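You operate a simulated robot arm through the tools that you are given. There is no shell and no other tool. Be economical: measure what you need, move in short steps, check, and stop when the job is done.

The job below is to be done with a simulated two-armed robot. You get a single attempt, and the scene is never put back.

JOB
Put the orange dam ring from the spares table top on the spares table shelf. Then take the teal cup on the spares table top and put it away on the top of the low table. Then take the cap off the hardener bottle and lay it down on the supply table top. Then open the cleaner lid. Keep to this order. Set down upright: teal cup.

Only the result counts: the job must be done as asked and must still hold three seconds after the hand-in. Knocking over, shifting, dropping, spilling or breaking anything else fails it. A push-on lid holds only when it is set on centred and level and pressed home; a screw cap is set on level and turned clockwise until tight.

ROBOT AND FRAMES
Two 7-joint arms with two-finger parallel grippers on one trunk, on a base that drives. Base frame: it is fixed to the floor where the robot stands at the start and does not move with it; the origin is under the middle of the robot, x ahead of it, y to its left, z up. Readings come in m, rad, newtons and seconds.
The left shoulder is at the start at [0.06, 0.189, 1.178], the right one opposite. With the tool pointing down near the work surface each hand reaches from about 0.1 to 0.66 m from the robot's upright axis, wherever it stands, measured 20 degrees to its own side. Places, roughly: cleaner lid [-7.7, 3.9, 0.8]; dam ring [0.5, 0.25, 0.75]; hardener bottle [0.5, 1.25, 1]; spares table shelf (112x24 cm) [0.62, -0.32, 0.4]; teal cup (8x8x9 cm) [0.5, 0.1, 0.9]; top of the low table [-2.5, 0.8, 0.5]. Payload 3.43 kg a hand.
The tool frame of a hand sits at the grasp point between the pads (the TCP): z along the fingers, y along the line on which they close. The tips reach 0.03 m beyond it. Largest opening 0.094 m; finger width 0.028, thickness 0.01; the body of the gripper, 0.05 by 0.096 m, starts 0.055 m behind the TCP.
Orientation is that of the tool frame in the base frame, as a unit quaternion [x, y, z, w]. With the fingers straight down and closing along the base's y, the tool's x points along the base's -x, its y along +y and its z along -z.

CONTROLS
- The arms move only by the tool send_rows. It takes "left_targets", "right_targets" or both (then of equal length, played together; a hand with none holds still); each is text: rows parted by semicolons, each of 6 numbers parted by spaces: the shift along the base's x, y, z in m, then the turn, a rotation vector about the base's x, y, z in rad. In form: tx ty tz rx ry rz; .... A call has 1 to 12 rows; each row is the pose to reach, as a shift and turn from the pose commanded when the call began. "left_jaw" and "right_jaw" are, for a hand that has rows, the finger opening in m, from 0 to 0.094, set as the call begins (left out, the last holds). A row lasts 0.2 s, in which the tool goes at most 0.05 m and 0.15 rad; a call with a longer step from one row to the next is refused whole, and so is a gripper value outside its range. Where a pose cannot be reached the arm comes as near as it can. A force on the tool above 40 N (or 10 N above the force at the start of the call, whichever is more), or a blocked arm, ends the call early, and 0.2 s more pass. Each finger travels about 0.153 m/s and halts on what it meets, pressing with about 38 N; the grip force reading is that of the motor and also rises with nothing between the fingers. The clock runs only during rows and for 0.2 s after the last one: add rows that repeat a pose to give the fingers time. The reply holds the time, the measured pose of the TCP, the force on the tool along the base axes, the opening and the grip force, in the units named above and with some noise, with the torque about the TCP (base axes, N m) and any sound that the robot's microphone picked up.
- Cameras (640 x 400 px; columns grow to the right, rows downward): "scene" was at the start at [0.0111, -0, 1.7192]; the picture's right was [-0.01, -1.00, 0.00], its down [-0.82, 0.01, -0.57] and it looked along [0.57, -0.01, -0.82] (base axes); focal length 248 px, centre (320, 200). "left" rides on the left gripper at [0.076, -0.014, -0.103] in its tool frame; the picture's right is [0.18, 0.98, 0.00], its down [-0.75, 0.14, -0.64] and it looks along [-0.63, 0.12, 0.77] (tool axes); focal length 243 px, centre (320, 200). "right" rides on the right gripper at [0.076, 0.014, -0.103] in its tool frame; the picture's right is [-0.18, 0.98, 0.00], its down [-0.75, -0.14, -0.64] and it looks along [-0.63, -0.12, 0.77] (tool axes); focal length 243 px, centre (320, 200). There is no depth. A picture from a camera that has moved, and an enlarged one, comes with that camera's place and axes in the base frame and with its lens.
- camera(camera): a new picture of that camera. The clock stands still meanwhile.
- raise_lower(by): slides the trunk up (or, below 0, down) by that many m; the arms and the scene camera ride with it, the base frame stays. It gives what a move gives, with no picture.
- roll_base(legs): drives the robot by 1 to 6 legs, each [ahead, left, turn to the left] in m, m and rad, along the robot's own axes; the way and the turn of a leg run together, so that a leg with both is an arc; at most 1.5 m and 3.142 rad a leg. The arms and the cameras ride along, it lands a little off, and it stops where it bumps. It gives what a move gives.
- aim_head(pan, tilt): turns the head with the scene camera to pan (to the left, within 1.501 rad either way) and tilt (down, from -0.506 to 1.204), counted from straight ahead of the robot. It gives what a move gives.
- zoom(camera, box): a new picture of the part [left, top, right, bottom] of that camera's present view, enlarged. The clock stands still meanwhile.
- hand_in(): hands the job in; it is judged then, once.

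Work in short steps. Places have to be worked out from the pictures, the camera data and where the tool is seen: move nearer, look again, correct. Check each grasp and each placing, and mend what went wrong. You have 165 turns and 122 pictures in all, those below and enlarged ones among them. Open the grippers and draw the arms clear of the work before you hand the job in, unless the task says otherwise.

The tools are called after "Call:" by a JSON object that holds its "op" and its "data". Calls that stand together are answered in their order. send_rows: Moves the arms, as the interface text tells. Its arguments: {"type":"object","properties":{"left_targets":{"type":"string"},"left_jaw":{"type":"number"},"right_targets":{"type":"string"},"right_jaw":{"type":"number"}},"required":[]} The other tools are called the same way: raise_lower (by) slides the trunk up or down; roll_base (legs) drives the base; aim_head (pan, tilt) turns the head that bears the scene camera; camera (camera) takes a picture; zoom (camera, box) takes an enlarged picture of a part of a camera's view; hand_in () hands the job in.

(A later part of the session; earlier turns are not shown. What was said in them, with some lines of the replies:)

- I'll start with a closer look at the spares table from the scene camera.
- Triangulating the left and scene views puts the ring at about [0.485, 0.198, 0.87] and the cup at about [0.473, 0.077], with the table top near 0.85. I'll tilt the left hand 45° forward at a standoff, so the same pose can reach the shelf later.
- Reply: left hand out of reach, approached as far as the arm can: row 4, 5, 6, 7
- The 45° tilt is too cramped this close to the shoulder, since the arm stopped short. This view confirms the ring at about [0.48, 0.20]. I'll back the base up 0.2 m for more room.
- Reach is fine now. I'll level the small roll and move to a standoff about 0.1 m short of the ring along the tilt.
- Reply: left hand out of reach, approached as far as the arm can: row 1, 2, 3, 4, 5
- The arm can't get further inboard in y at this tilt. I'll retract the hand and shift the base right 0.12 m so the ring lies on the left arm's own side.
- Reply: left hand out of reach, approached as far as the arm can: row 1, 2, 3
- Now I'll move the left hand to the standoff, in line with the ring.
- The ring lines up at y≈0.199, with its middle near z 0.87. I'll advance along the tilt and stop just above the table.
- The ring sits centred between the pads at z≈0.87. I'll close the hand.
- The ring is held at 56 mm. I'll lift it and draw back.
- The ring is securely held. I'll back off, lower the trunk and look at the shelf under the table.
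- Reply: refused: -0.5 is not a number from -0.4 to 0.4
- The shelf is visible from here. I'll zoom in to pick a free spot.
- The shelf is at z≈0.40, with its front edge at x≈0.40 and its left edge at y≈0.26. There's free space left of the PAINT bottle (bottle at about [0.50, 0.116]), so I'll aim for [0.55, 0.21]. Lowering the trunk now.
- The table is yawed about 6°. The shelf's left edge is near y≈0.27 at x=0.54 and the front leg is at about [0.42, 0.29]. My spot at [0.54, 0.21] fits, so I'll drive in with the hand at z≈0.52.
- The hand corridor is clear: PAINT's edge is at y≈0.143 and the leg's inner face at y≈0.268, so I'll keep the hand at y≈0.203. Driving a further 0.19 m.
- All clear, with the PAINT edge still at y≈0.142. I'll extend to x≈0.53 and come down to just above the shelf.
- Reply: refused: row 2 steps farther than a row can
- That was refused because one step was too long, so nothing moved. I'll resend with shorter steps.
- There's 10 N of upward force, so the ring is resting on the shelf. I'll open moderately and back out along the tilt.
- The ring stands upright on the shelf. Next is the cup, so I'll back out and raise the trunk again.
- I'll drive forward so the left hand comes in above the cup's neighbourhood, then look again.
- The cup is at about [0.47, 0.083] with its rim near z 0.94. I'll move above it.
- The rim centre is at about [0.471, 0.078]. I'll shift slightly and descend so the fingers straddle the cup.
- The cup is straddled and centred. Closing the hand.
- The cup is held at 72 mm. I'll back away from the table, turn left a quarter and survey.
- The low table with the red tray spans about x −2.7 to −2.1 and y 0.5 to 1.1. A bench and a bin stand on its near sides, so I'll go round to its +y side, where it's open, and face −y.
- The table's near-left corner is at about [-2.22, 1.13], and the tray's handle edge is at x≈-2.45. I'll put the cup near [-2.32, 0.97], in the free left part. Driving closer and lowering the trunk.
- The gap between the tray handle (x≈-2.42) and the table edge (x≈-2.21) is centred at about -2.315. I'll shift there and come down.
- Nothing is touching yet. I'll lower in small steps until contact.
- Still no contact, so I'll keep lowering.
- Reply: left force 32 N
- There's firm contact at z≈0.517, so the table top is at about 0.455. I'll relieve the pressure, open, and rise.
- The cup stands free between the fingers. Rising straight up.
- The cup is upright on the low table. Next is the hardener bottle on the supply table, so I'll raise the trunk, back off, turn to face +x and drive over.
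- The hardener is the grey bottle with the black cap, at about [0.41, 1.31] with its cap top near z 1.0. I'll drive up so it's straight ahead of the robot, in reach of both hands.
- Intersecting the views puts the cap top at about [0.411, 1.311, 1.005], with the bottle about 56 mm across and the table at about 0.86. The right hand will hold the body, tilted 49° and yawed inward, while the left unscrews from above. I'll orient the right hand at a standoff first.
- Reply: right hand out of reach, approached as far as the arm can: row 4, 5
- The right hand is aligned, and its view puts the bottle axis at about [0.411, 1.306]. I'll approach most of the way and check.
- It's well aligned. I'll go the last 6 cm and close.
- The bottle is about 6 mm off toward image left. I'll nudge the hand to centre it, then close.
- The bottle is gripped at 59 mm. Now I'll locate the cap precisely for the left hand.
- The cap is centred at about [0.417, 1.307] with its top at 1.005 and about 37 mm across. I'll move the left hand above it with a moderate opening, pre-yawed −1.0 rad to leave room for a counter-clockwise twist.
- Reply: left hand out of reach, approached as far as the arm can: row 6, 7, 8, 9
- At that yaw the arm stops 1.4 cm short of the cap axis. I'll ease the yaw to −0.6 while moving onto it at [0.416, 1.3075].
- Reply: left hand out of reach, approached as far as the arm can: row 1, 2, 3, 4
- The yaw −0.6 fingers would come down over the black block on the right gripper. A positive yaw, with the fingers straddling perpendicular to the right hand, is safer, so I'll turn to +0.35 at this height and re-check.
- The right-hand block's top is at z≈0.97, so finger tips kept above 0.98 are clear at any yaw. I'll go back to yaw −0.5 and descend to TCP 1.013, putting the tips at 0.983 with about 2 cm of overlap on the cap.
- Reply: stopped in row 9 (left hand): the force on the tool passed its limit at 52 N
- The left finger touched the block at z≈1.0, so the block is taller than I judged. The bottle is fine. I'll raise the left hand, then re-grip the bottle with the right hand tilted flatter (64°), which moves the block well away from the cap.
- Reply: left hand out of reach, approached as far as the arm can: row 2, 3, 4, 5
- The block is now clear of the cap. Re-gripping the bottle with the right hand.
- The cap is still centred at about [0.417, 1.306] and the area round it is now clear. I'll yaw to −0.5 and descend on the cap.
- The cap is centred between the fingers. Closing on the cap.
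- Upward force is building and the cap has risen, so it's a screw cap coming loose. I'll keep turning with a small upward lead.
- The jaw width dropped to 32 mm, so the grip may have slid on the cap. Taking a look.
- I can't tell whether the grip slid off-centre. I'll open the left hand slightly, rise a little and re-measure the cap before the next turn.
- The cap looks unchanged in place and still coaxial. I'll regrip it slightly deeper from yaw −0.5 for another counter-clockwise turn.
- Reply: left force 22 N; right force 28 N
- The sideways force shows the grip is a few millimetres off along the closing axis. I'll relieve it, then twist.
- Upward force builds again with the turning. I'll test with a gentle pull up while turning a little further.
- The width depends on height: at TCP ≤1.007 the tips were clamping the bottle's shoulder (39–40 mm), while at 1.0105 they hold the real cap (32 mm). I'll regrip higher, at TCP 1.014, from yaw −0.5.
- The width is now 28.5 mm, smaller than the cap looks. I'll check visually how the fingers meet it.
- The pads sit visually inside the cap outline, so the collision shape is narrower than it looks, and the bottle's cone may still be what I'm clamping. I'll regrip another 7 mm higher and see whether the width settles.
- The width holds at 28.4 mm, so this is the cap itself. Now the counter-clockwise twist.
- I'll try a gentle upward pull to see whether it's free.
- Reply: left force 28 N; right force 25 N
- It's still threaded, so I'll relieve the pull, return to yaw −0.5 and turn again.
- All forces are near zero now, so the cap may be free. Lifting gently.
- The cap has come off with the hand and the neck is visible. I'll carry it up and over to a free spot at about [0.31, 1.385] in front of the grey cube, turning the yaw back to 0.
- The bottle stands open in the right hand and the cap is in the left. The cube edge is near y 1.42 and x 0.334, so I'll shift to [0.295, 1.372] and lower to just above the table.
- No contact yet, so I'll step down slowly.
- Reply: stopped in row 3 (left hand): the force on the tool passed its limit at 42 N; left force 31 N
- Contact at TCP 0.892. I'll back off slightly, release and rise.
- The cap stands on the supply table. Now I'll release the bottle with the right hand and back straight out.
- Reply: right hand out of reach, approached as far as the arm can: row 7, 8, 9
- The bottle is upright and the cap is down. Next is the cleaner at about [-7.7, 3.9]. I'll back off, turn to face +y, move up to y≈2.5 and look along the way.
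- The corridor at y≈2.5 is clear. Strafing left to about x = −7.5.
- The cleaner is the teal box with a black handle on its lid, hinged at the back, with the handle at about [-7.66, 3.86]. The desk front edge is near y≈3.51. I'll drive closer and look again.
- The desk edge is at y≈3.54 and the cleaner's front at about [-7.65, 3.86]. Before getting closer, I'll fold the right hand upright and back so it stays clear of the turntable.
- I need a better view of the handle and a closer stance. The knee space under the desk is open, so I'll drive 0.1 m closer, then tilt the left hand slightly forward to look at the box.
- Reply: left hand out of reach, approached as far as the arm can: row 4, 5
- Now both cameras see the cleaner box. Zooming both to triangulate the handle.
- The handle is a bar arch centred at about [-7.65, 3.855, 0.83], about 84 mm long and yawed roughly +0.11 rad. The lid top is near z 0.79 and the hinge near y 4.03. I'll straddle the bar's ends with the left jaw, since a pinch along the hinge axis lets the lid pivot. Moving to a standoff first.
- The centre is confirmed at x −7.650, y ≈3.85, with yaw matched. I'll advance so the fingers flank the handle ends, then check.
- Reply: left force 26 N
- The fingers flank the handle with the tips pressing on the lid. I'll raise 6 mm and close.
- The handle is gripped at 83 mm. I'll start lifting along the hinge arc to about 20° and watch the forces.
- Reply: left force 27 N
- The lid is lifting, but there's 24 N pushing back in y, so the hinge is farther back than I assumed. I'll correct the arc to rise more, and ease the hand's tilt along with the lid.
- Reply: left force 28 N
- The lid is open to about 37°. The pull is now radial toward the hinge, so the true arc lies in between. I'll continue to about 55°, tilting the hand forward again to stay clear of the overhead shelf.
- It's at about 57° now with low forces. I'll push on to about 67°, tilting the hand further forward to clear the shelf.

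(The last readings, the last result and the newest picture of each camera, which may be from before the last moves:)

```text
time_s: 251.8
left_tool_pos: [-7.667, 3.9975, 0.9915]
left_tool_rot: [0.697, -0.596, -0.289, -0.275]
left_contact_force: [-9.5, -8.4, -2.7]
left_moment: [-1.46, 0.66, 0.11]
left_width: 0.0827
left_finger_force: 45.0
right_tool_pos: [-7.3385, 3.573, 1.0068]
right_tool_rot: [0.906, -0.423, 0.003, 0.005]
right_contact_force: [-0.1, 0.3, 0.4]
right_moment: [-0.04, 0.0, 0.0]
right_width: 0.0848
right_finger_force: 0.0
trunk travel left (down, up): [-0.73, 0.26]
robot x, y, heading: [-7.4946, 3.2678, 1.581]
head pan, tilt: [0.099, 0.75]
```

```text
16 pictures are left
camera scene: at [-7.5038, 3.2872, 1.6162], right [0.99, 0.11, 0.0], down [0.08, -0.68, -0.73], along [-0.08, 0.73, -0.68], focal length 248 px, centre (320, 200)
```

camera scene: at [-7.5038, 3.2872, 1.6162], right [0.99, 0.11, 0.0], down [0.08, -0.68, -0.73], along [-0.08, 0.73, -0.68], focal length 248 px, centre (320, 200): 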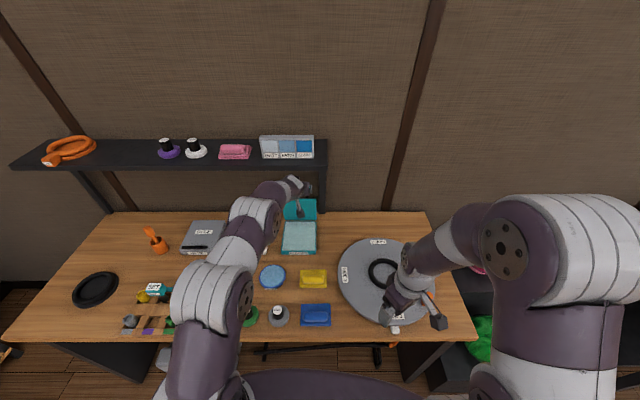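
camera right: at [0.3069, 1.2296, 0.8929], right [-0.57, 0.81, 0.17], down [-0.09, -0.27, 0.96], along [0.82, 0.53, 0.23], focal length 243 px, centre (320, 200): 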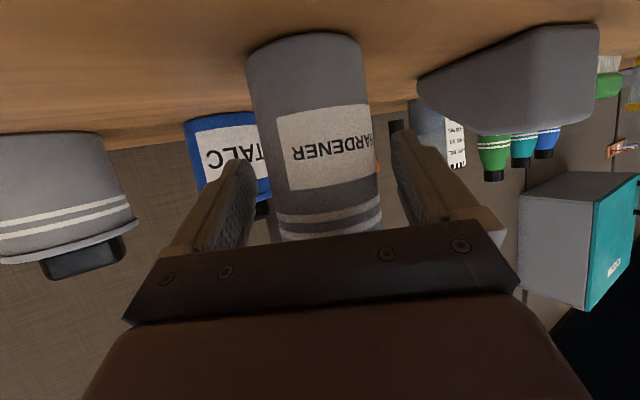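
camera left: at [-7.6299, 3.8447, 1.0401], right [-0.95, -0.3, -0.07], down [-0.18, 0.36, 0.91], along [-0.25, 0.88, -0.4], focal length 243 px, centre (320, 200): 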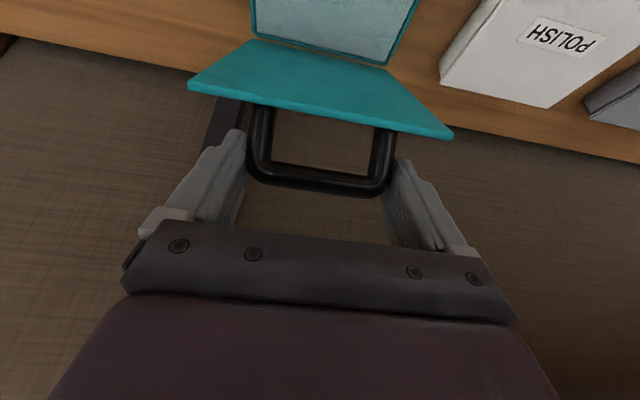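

It's at about 68°. I'll push a little further toward vertical.

Call:
{"op": "send_rows", "data": {"left_targets": "-0.001 0.01 0.002 0.02 0 0; -0.002 0.02 0.003 0.04 0 0; -0.003 0.03 0.004 0.06 0 0; -0.004 0.04 0.004 0.08 0 0; -0.004 0.04 0.004 0.08 0 0"}}

Call:
{"op": "camera", "data": {"camera": "left"}}

```text
time_s: 253.0
left_tool_pos: [-7.6684, 4.0401, 0.9971]
left_tool_rot: [0.684, -0.585, -0.313, -0.303]
left_contact_force: [0.3, -0.3, -1.1]
left_moment: [0.03, 0.04, 0.02]
left_width: 0.0499
left_finger_force: 0.1
right_tool_pos: [-7.3365, 3.5732, 1.0056]
right_tool_rot: [0.907, -0.421, 0.002, 0.006]
right_contact_force: [-0.1, 0.6, -0.9]
right_moment: [-0.02, -0.01, -0.02]
right_width: 0.0851
right_finger_force: 0.1
trunk travel left (down, up): [-0.73, 0.26]
robot x, y, heading: [-7.496, 3.2646, 1.58]
head pan, tilt: [0.099, 0.75]
```

```text
15 pictures are left
camera left: at [-7.6372, 3.9141, 0.9999], right [-0.95, -0.24, -0.19], down [-0.18, -0.06, 0.98], along [-0.25, 0.97, 0.01], focal length 243 px, centre (320, 200)
```

left: 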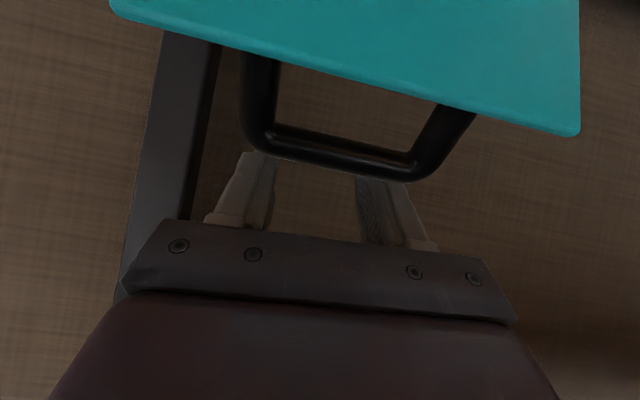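

The jaw slipped off the end of the handle and closed to 50 mm, but the lid seems to be staying up. The fingertips are now just past the bar, so I'll check from the scene camera before withdrawing.

Call:
{"op": "zoom", "data": {"camera": "scene", "box": [240, 150, 380, 250]}}

Call:
{"op": "zoom", "data": {"camera": "left", "box": [160, 60, 500, 260]}}

```text
4.00 times, centred on (310, 200) of scene
camera zoom: at [-7.5016, 3.2894, 1.6162], right [0.99, 0.11, 0.0], down [0.07, -0.68, -0.73], along [-0.08, 0.73, -0.68], focal length 991 px, centre (360, 200)
```

zoom: 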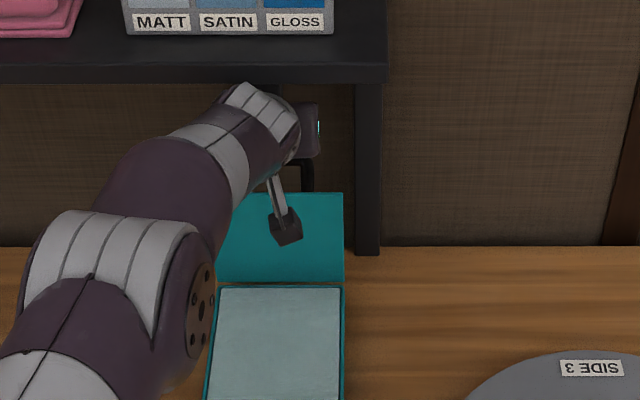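

```text
1.88 times, centred on (330, 160) of left
camera zoom: at [-7.6372, 3.9141, 0.9999], right [-0.95, -0.24, -0.19], down [-0.18, -0.06, 0.98], along [-0.25, 0.97, 0.01], focal length 457 px, centre (301, 275)
```

zoom: 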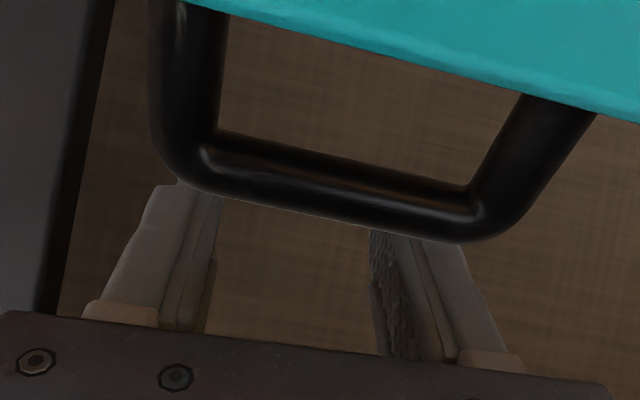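

The lid stands near vertical on its own with no contact force. The fingertips are just behind the bar top, so I'll pitch up and raise slightly to clear the bar, then withdraw toward the robot.

Call:
{"op": "send_rows", "data": {"left_targets": "0 0 0.008 0.1 0 0; 0 0 0.016 0.2 0 0; 0 0 0.023 0.25 0 0; 0 0 0.023 0.25 0 0", "left_jaw": 0.03}}

Call:
{"op": "camera", "data": {"camera": "left"}}

```text
time_s: 254.0
left_tool_pos: [-7.6678, 4.0384, 1.0195]
left_tool_rot: [0.641, -0.541, -0.384, -0.386]
left_contact_force: [-0.2, -0.5, -0.3]
left_moment: [-0.02, 0.03, -0.02]
left_width: 0.0299
left_finger_force: 0.1
right_tool_pos: [-7.3371, 3.5741, 1.0053]
right_tool_rot: [0.907, -0.422, 0.002, 0.006]
right_contact_force: [-1.2, 0.8, -0.2]
right_moment: [0.02, 0.0, -0.06]
right_width: 0.0851
right_finger_force: 0.1
trunk travel left (down, up): [-0.73, 0.26]
robot x, y, heading: [-7.4933, 3.2648, 1.582]
head pan, tilt: [0.099, 0.75]
```

```text
12 pictures are left
camera left: at [-7.637, 3.9156, 0.9919], right [-0.95, -0.19, -0.25], down [-0.18, -0.3, 0.94], along [-0.25, 0.93, 0.25], focal length 243 px, centre (320, 200)
```

left: 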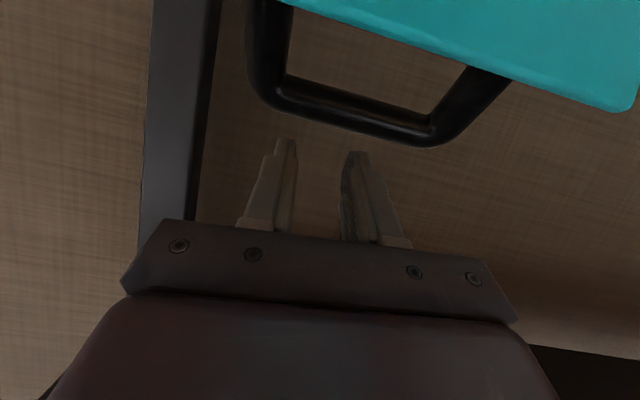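

The fingers are clear of the bar and the lid holds. Withdrawing toward the robot.

Call:
{"op": "send_rows", "data": {"left_targets": "0 -0.04 0 0 0 0; 0 -0.085 0 0 0 0; 0 -0.13 0 0 0 0; 0 -0.17 0 0 0 0; 0 -0.2 -0.02 0 0 0; 0 -0.2 -0.02 0 0 0", "left_jaw": 0.0}}

Call:
{"op": "camera", "data": {"camera": "left"}}

Call:
{"op": "zoom", "data": {"camera": "scene", "box": [240, 150, 380, 250]}}

```text
time_s: 255.4
left_tool_pos: [-7.6677, 3.8388, 0.9997]
left_tool_rot: [0.642, -0.541, -0.386, -0.382]
left_contact_force: [0.3, 0.1, 0.8]
left_moment: [0.01, 0.01, -0.02]
left_width: 0.0001
left_finger_force: 33.2
right_tool_pos: [-7.3373, 3.5737, 1.0065]
right_tool_rot: [0.907, -0.422, 0.002, 0.005]
right_contact_force: [0.4, 0.4, 0.2]
right_moment: [0.02, 0.03, -0.02]
right_width: 0.0849
right_finger_force: 0.0
trunk travel left (down, up): [-0.73, 0.26]
robot x, y, heading: [-7.4933, 3.267, 1.58]
head pan, tilt: [0.099, 0.75]
```

```text
11 pictures are left
camera left: at [-7.6359, 3.7164, 0.9728], right [-0.95, -0.19, -0.24], down [-0.18, -0.3, 0.94], along [-0.25, 0.93, 0.25], focal length 243 px, centre (320, 200)
```

left: 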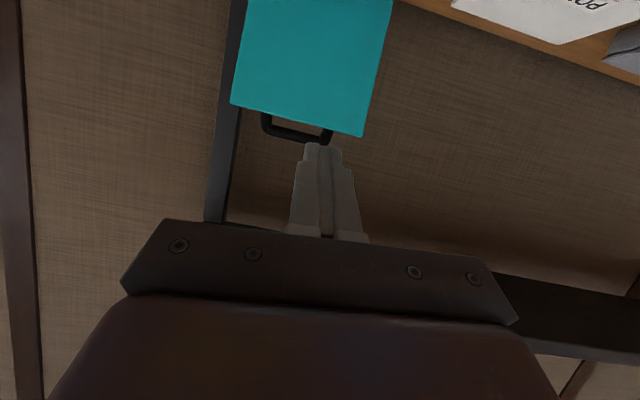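

```text
4.00 times, centred on (310, 200) of scene
camera zoom: at [-7.5015, 3.2882, 1.6162], right [0.99, 0.11, 0.0], down [0.07, -0.68, -0.73], along [-0.08, 0.73, -0.68], focal length 991 px, centre (360, 200)
```

zoom: 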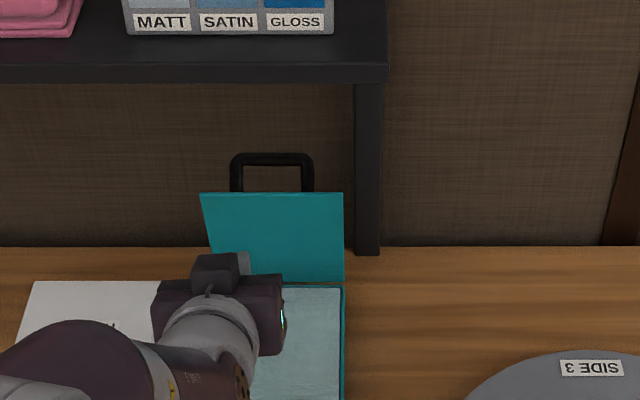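

The lid stays at about 81° on its own. For margin I'll nudge it a little past vertical with the closed fingertips on its inner face, watching the force.

Call:
{"op": "send_rows", "data": {"left_targets": "0 0.02 -0.03 0 0 0; 0.005 0.05 -0.055 0 0 0; 0.007 0.09 -0.055 0 0 0; 0.007 0.12 -0.055 0 0 0; 0.007 0.135 -0.055 0 0 0; 0.007 0.135 -0.055 0 0 0"}}

Call:
{"op": "send_rows", "data": {"left_targets": "0 0.01 0 0 0 0; 0 0.02 0 0 0 0; 0 0.03 0 0 0 0; 0 0.036 0 0 0 0; 0 0.036 0 0 0 0"}}

Call:
{"op": "zoom", "data": {"camera": "scene", "box": [240, 150, 380, 250]}}

```text
time_s: 256.6
left_tool_pos: [-7.6621, 3.9539, 0.9388]
left_tool_rot: [0.644, -0.545, -0.379, -0.38]
left_contact_force: [3.2, -45.4, 13.0]
left_moment: [0.36, 0.05, 0.06]
left_width: 0.0
left_finger_force: 32.9
right_tool_pos: [-7.336, 3.5659, 1.0089]
right_tool_rot: [0.907, -0.421, 0.0, 0.002]
right_contact_force: [0.0, 0.5, -0.9]
right_moment: [-0.03, -0.02, -0.05]
right_width: 0.0848
right_finger_force: 0.0
trunk travel left (down, up): [-0.73, 0.26]
robot x, y, heading: [-7.4923, 3.2633, 1.583]
head pan, tilt: [0.099, 0.75]
stopped in row 5 (left hand): the force on the tool passed its limit at 54 N (the readings are from after the stop); the commanded pose is now the measured one
```

```text
time_s: 256.8
left_tool_pos: [-7.6614, 3.9538, 0.936]
left_tool_rot: [0.645, -0.546, -0.377, -0.378]
left_contact_force: [5.2, -34.9, 9.8]
left_moment: [0.25, 0.04, -0.02]
left_width: 0.0001
left_finger_force: 33.1
right_tool_pos: [-7.3366, 3.5666, 1.0087]
right_tool_rot: [0.906, -0.422, 0.001, 0.002]
right_contact_force: [-0.1, 0.2, 0.5]
right_moment: [-0.01, 0.0, 0.05]
right_width: 0.0852
right_finger_force: 0.0
trunk travel left (down, up): [-0.73, 0.26]
robot x, y, heading: [-7.4938, 3.2601, 1.587]
head pan, tilt: [0.099, 0.75]
stopped in row 1 (left hand): the force on the tool passed its limit at 61 N (the readings are from after the stop); the commanded pose is now the measured one
```

```text
4.00 times, centred on (310, 200) of scene
camera zoom: at [-7.5003, 3.2769, 1.6164], right [0.99, 0.11, 0.0], down [0.08, -0.67, -0.74], along [-0.08, 0.73, -0.68], focal length 991 px, centre (360, 200)
```

zoom: 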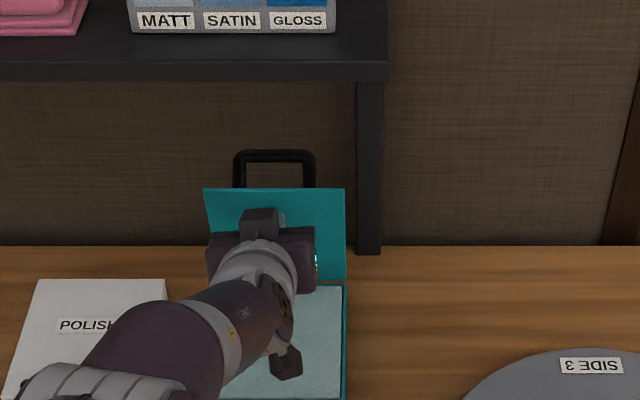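

The lid is firm at its stop, since 60 N didn't move it, so it's fully open. Withdrawing the hand.

Call:
{"op": "send_rows", "data": {"left_targets": "0 -0.02 0.005 0 0 0; 0 -0.06 0.03 0 0 0; 0 -0.1 0.06 0 0 0; 0 -0.14 0.08 0 0 0; 0 -0.18 0.08 0 0 0; 0 -0.22 0.08 -0.1 0 0; 0 -0.26 0.08 -0.2 0 0; 0 -0.26 0.08 -0.2 0 0", "left_jaw": 0.06}}

Call:
{"op": "roll_base", "data": {"legs": [[-0.35, 0, 0]]}}

Call:
{"op": "camera", "data": {"camera": "scene"}}

```text
time_s: 258.6
left_tool_pos: [-7.655, 3.7051, 1.0144]
left_tool_rot: [0.681, -0.581, -0.322, -0.307]
left_contact_force: [-0.7, 0.5, 0.2]
left_moment: [0.01, -0.01, 0.01]
left_width: 0.0598
left_finger_force: 0.1
left hand out of reach, approached as far as the arm can: row 5, 6, 7, 8
right_tool_pos: [-7.3378, 3.5735, 1.0075]
right_tool_rot: [0.907, -0.421, 0.003, 0.006]
right_contact_force: [-0.2, 0.4, -0.2]
right_moment: [-0.01, 0.0, -0.01]
right_width: 0.085
right_finger_force: 0.0
trunk travel left (down, up): [-0.73, 0.26]
robot x, y, heading: [-7.4897, 3.2652, 1.581]
head pan, tilt: [0.099, 0.75]
```

```text
time_s: 260.9
left_tool_pos: [-7.6514, 3.3541, 1.0144]
left_tool_rot: [0.682, -0.581, -0.322, -0.306]
left_contact_force: [-0.7, 0.2, 0.1]
left_moment: [-0.01, 0.04, 0.0]
left_width: 0.06
left_finger_force: 0.1
right_tool_pos: [-7.3339, 3.2201, 1.0068]
right_tool_rot: [0.907, -0.422, 0.002, 0.005]
right_contact_force: [-0.2, -0.5, -0.6]
right_moment: [0.02, -0.01, 0.01]
right_width: 0.0848
right_finger_force: 0.1
trunk travel left (down, up): [-0.73, 0.26]
robot x, y, heading: [-7.4867, 2.9128, 1.584]
head pan, tilt: [0.099, 0.75]
```

```text
8 pictures are left
camera scene: at [-7.4974, 2.9358, 1.6162], right [0.99, 0.11, 0.0], down [0.08, -0.68, -0.73], along [-0.08, 0.73, -0.68], focal length 248 px, centre (320, 200)
```

scene: 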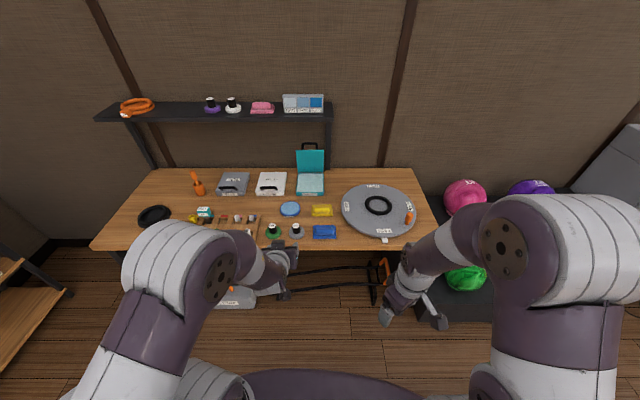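

The cleaner lid stands fully open with everything else on the desk in place, and the arms are clear with grippers open. Handing in.

Call:
{"op": "hand_in", "data": {}}

```text
The job is handed in.
```

I finished all four steps in the order asked and handed the job in:

1. **Dam ring:** upright on the spares table shelf, left of the PAINT bottle.
2. **Teal cup:** upright on the low table, between the tray and the table edge.
3. **Hardener cap:** unscrewed and lying on the supply table, with the bottle left standing. During the work the left finger bumped the right gripper holding the bottle, and the bottle's position may have changed by a few millimetres.
4. **Cleaner lid:** open at about 81°. It stayed up on its own and didn't move when I pushed it with about 60 N, so I took that as its stop.

In the last pictures I took of each area, nothing else looked knocked over or moved. I didn't go back to recheck the first three areas at the end.
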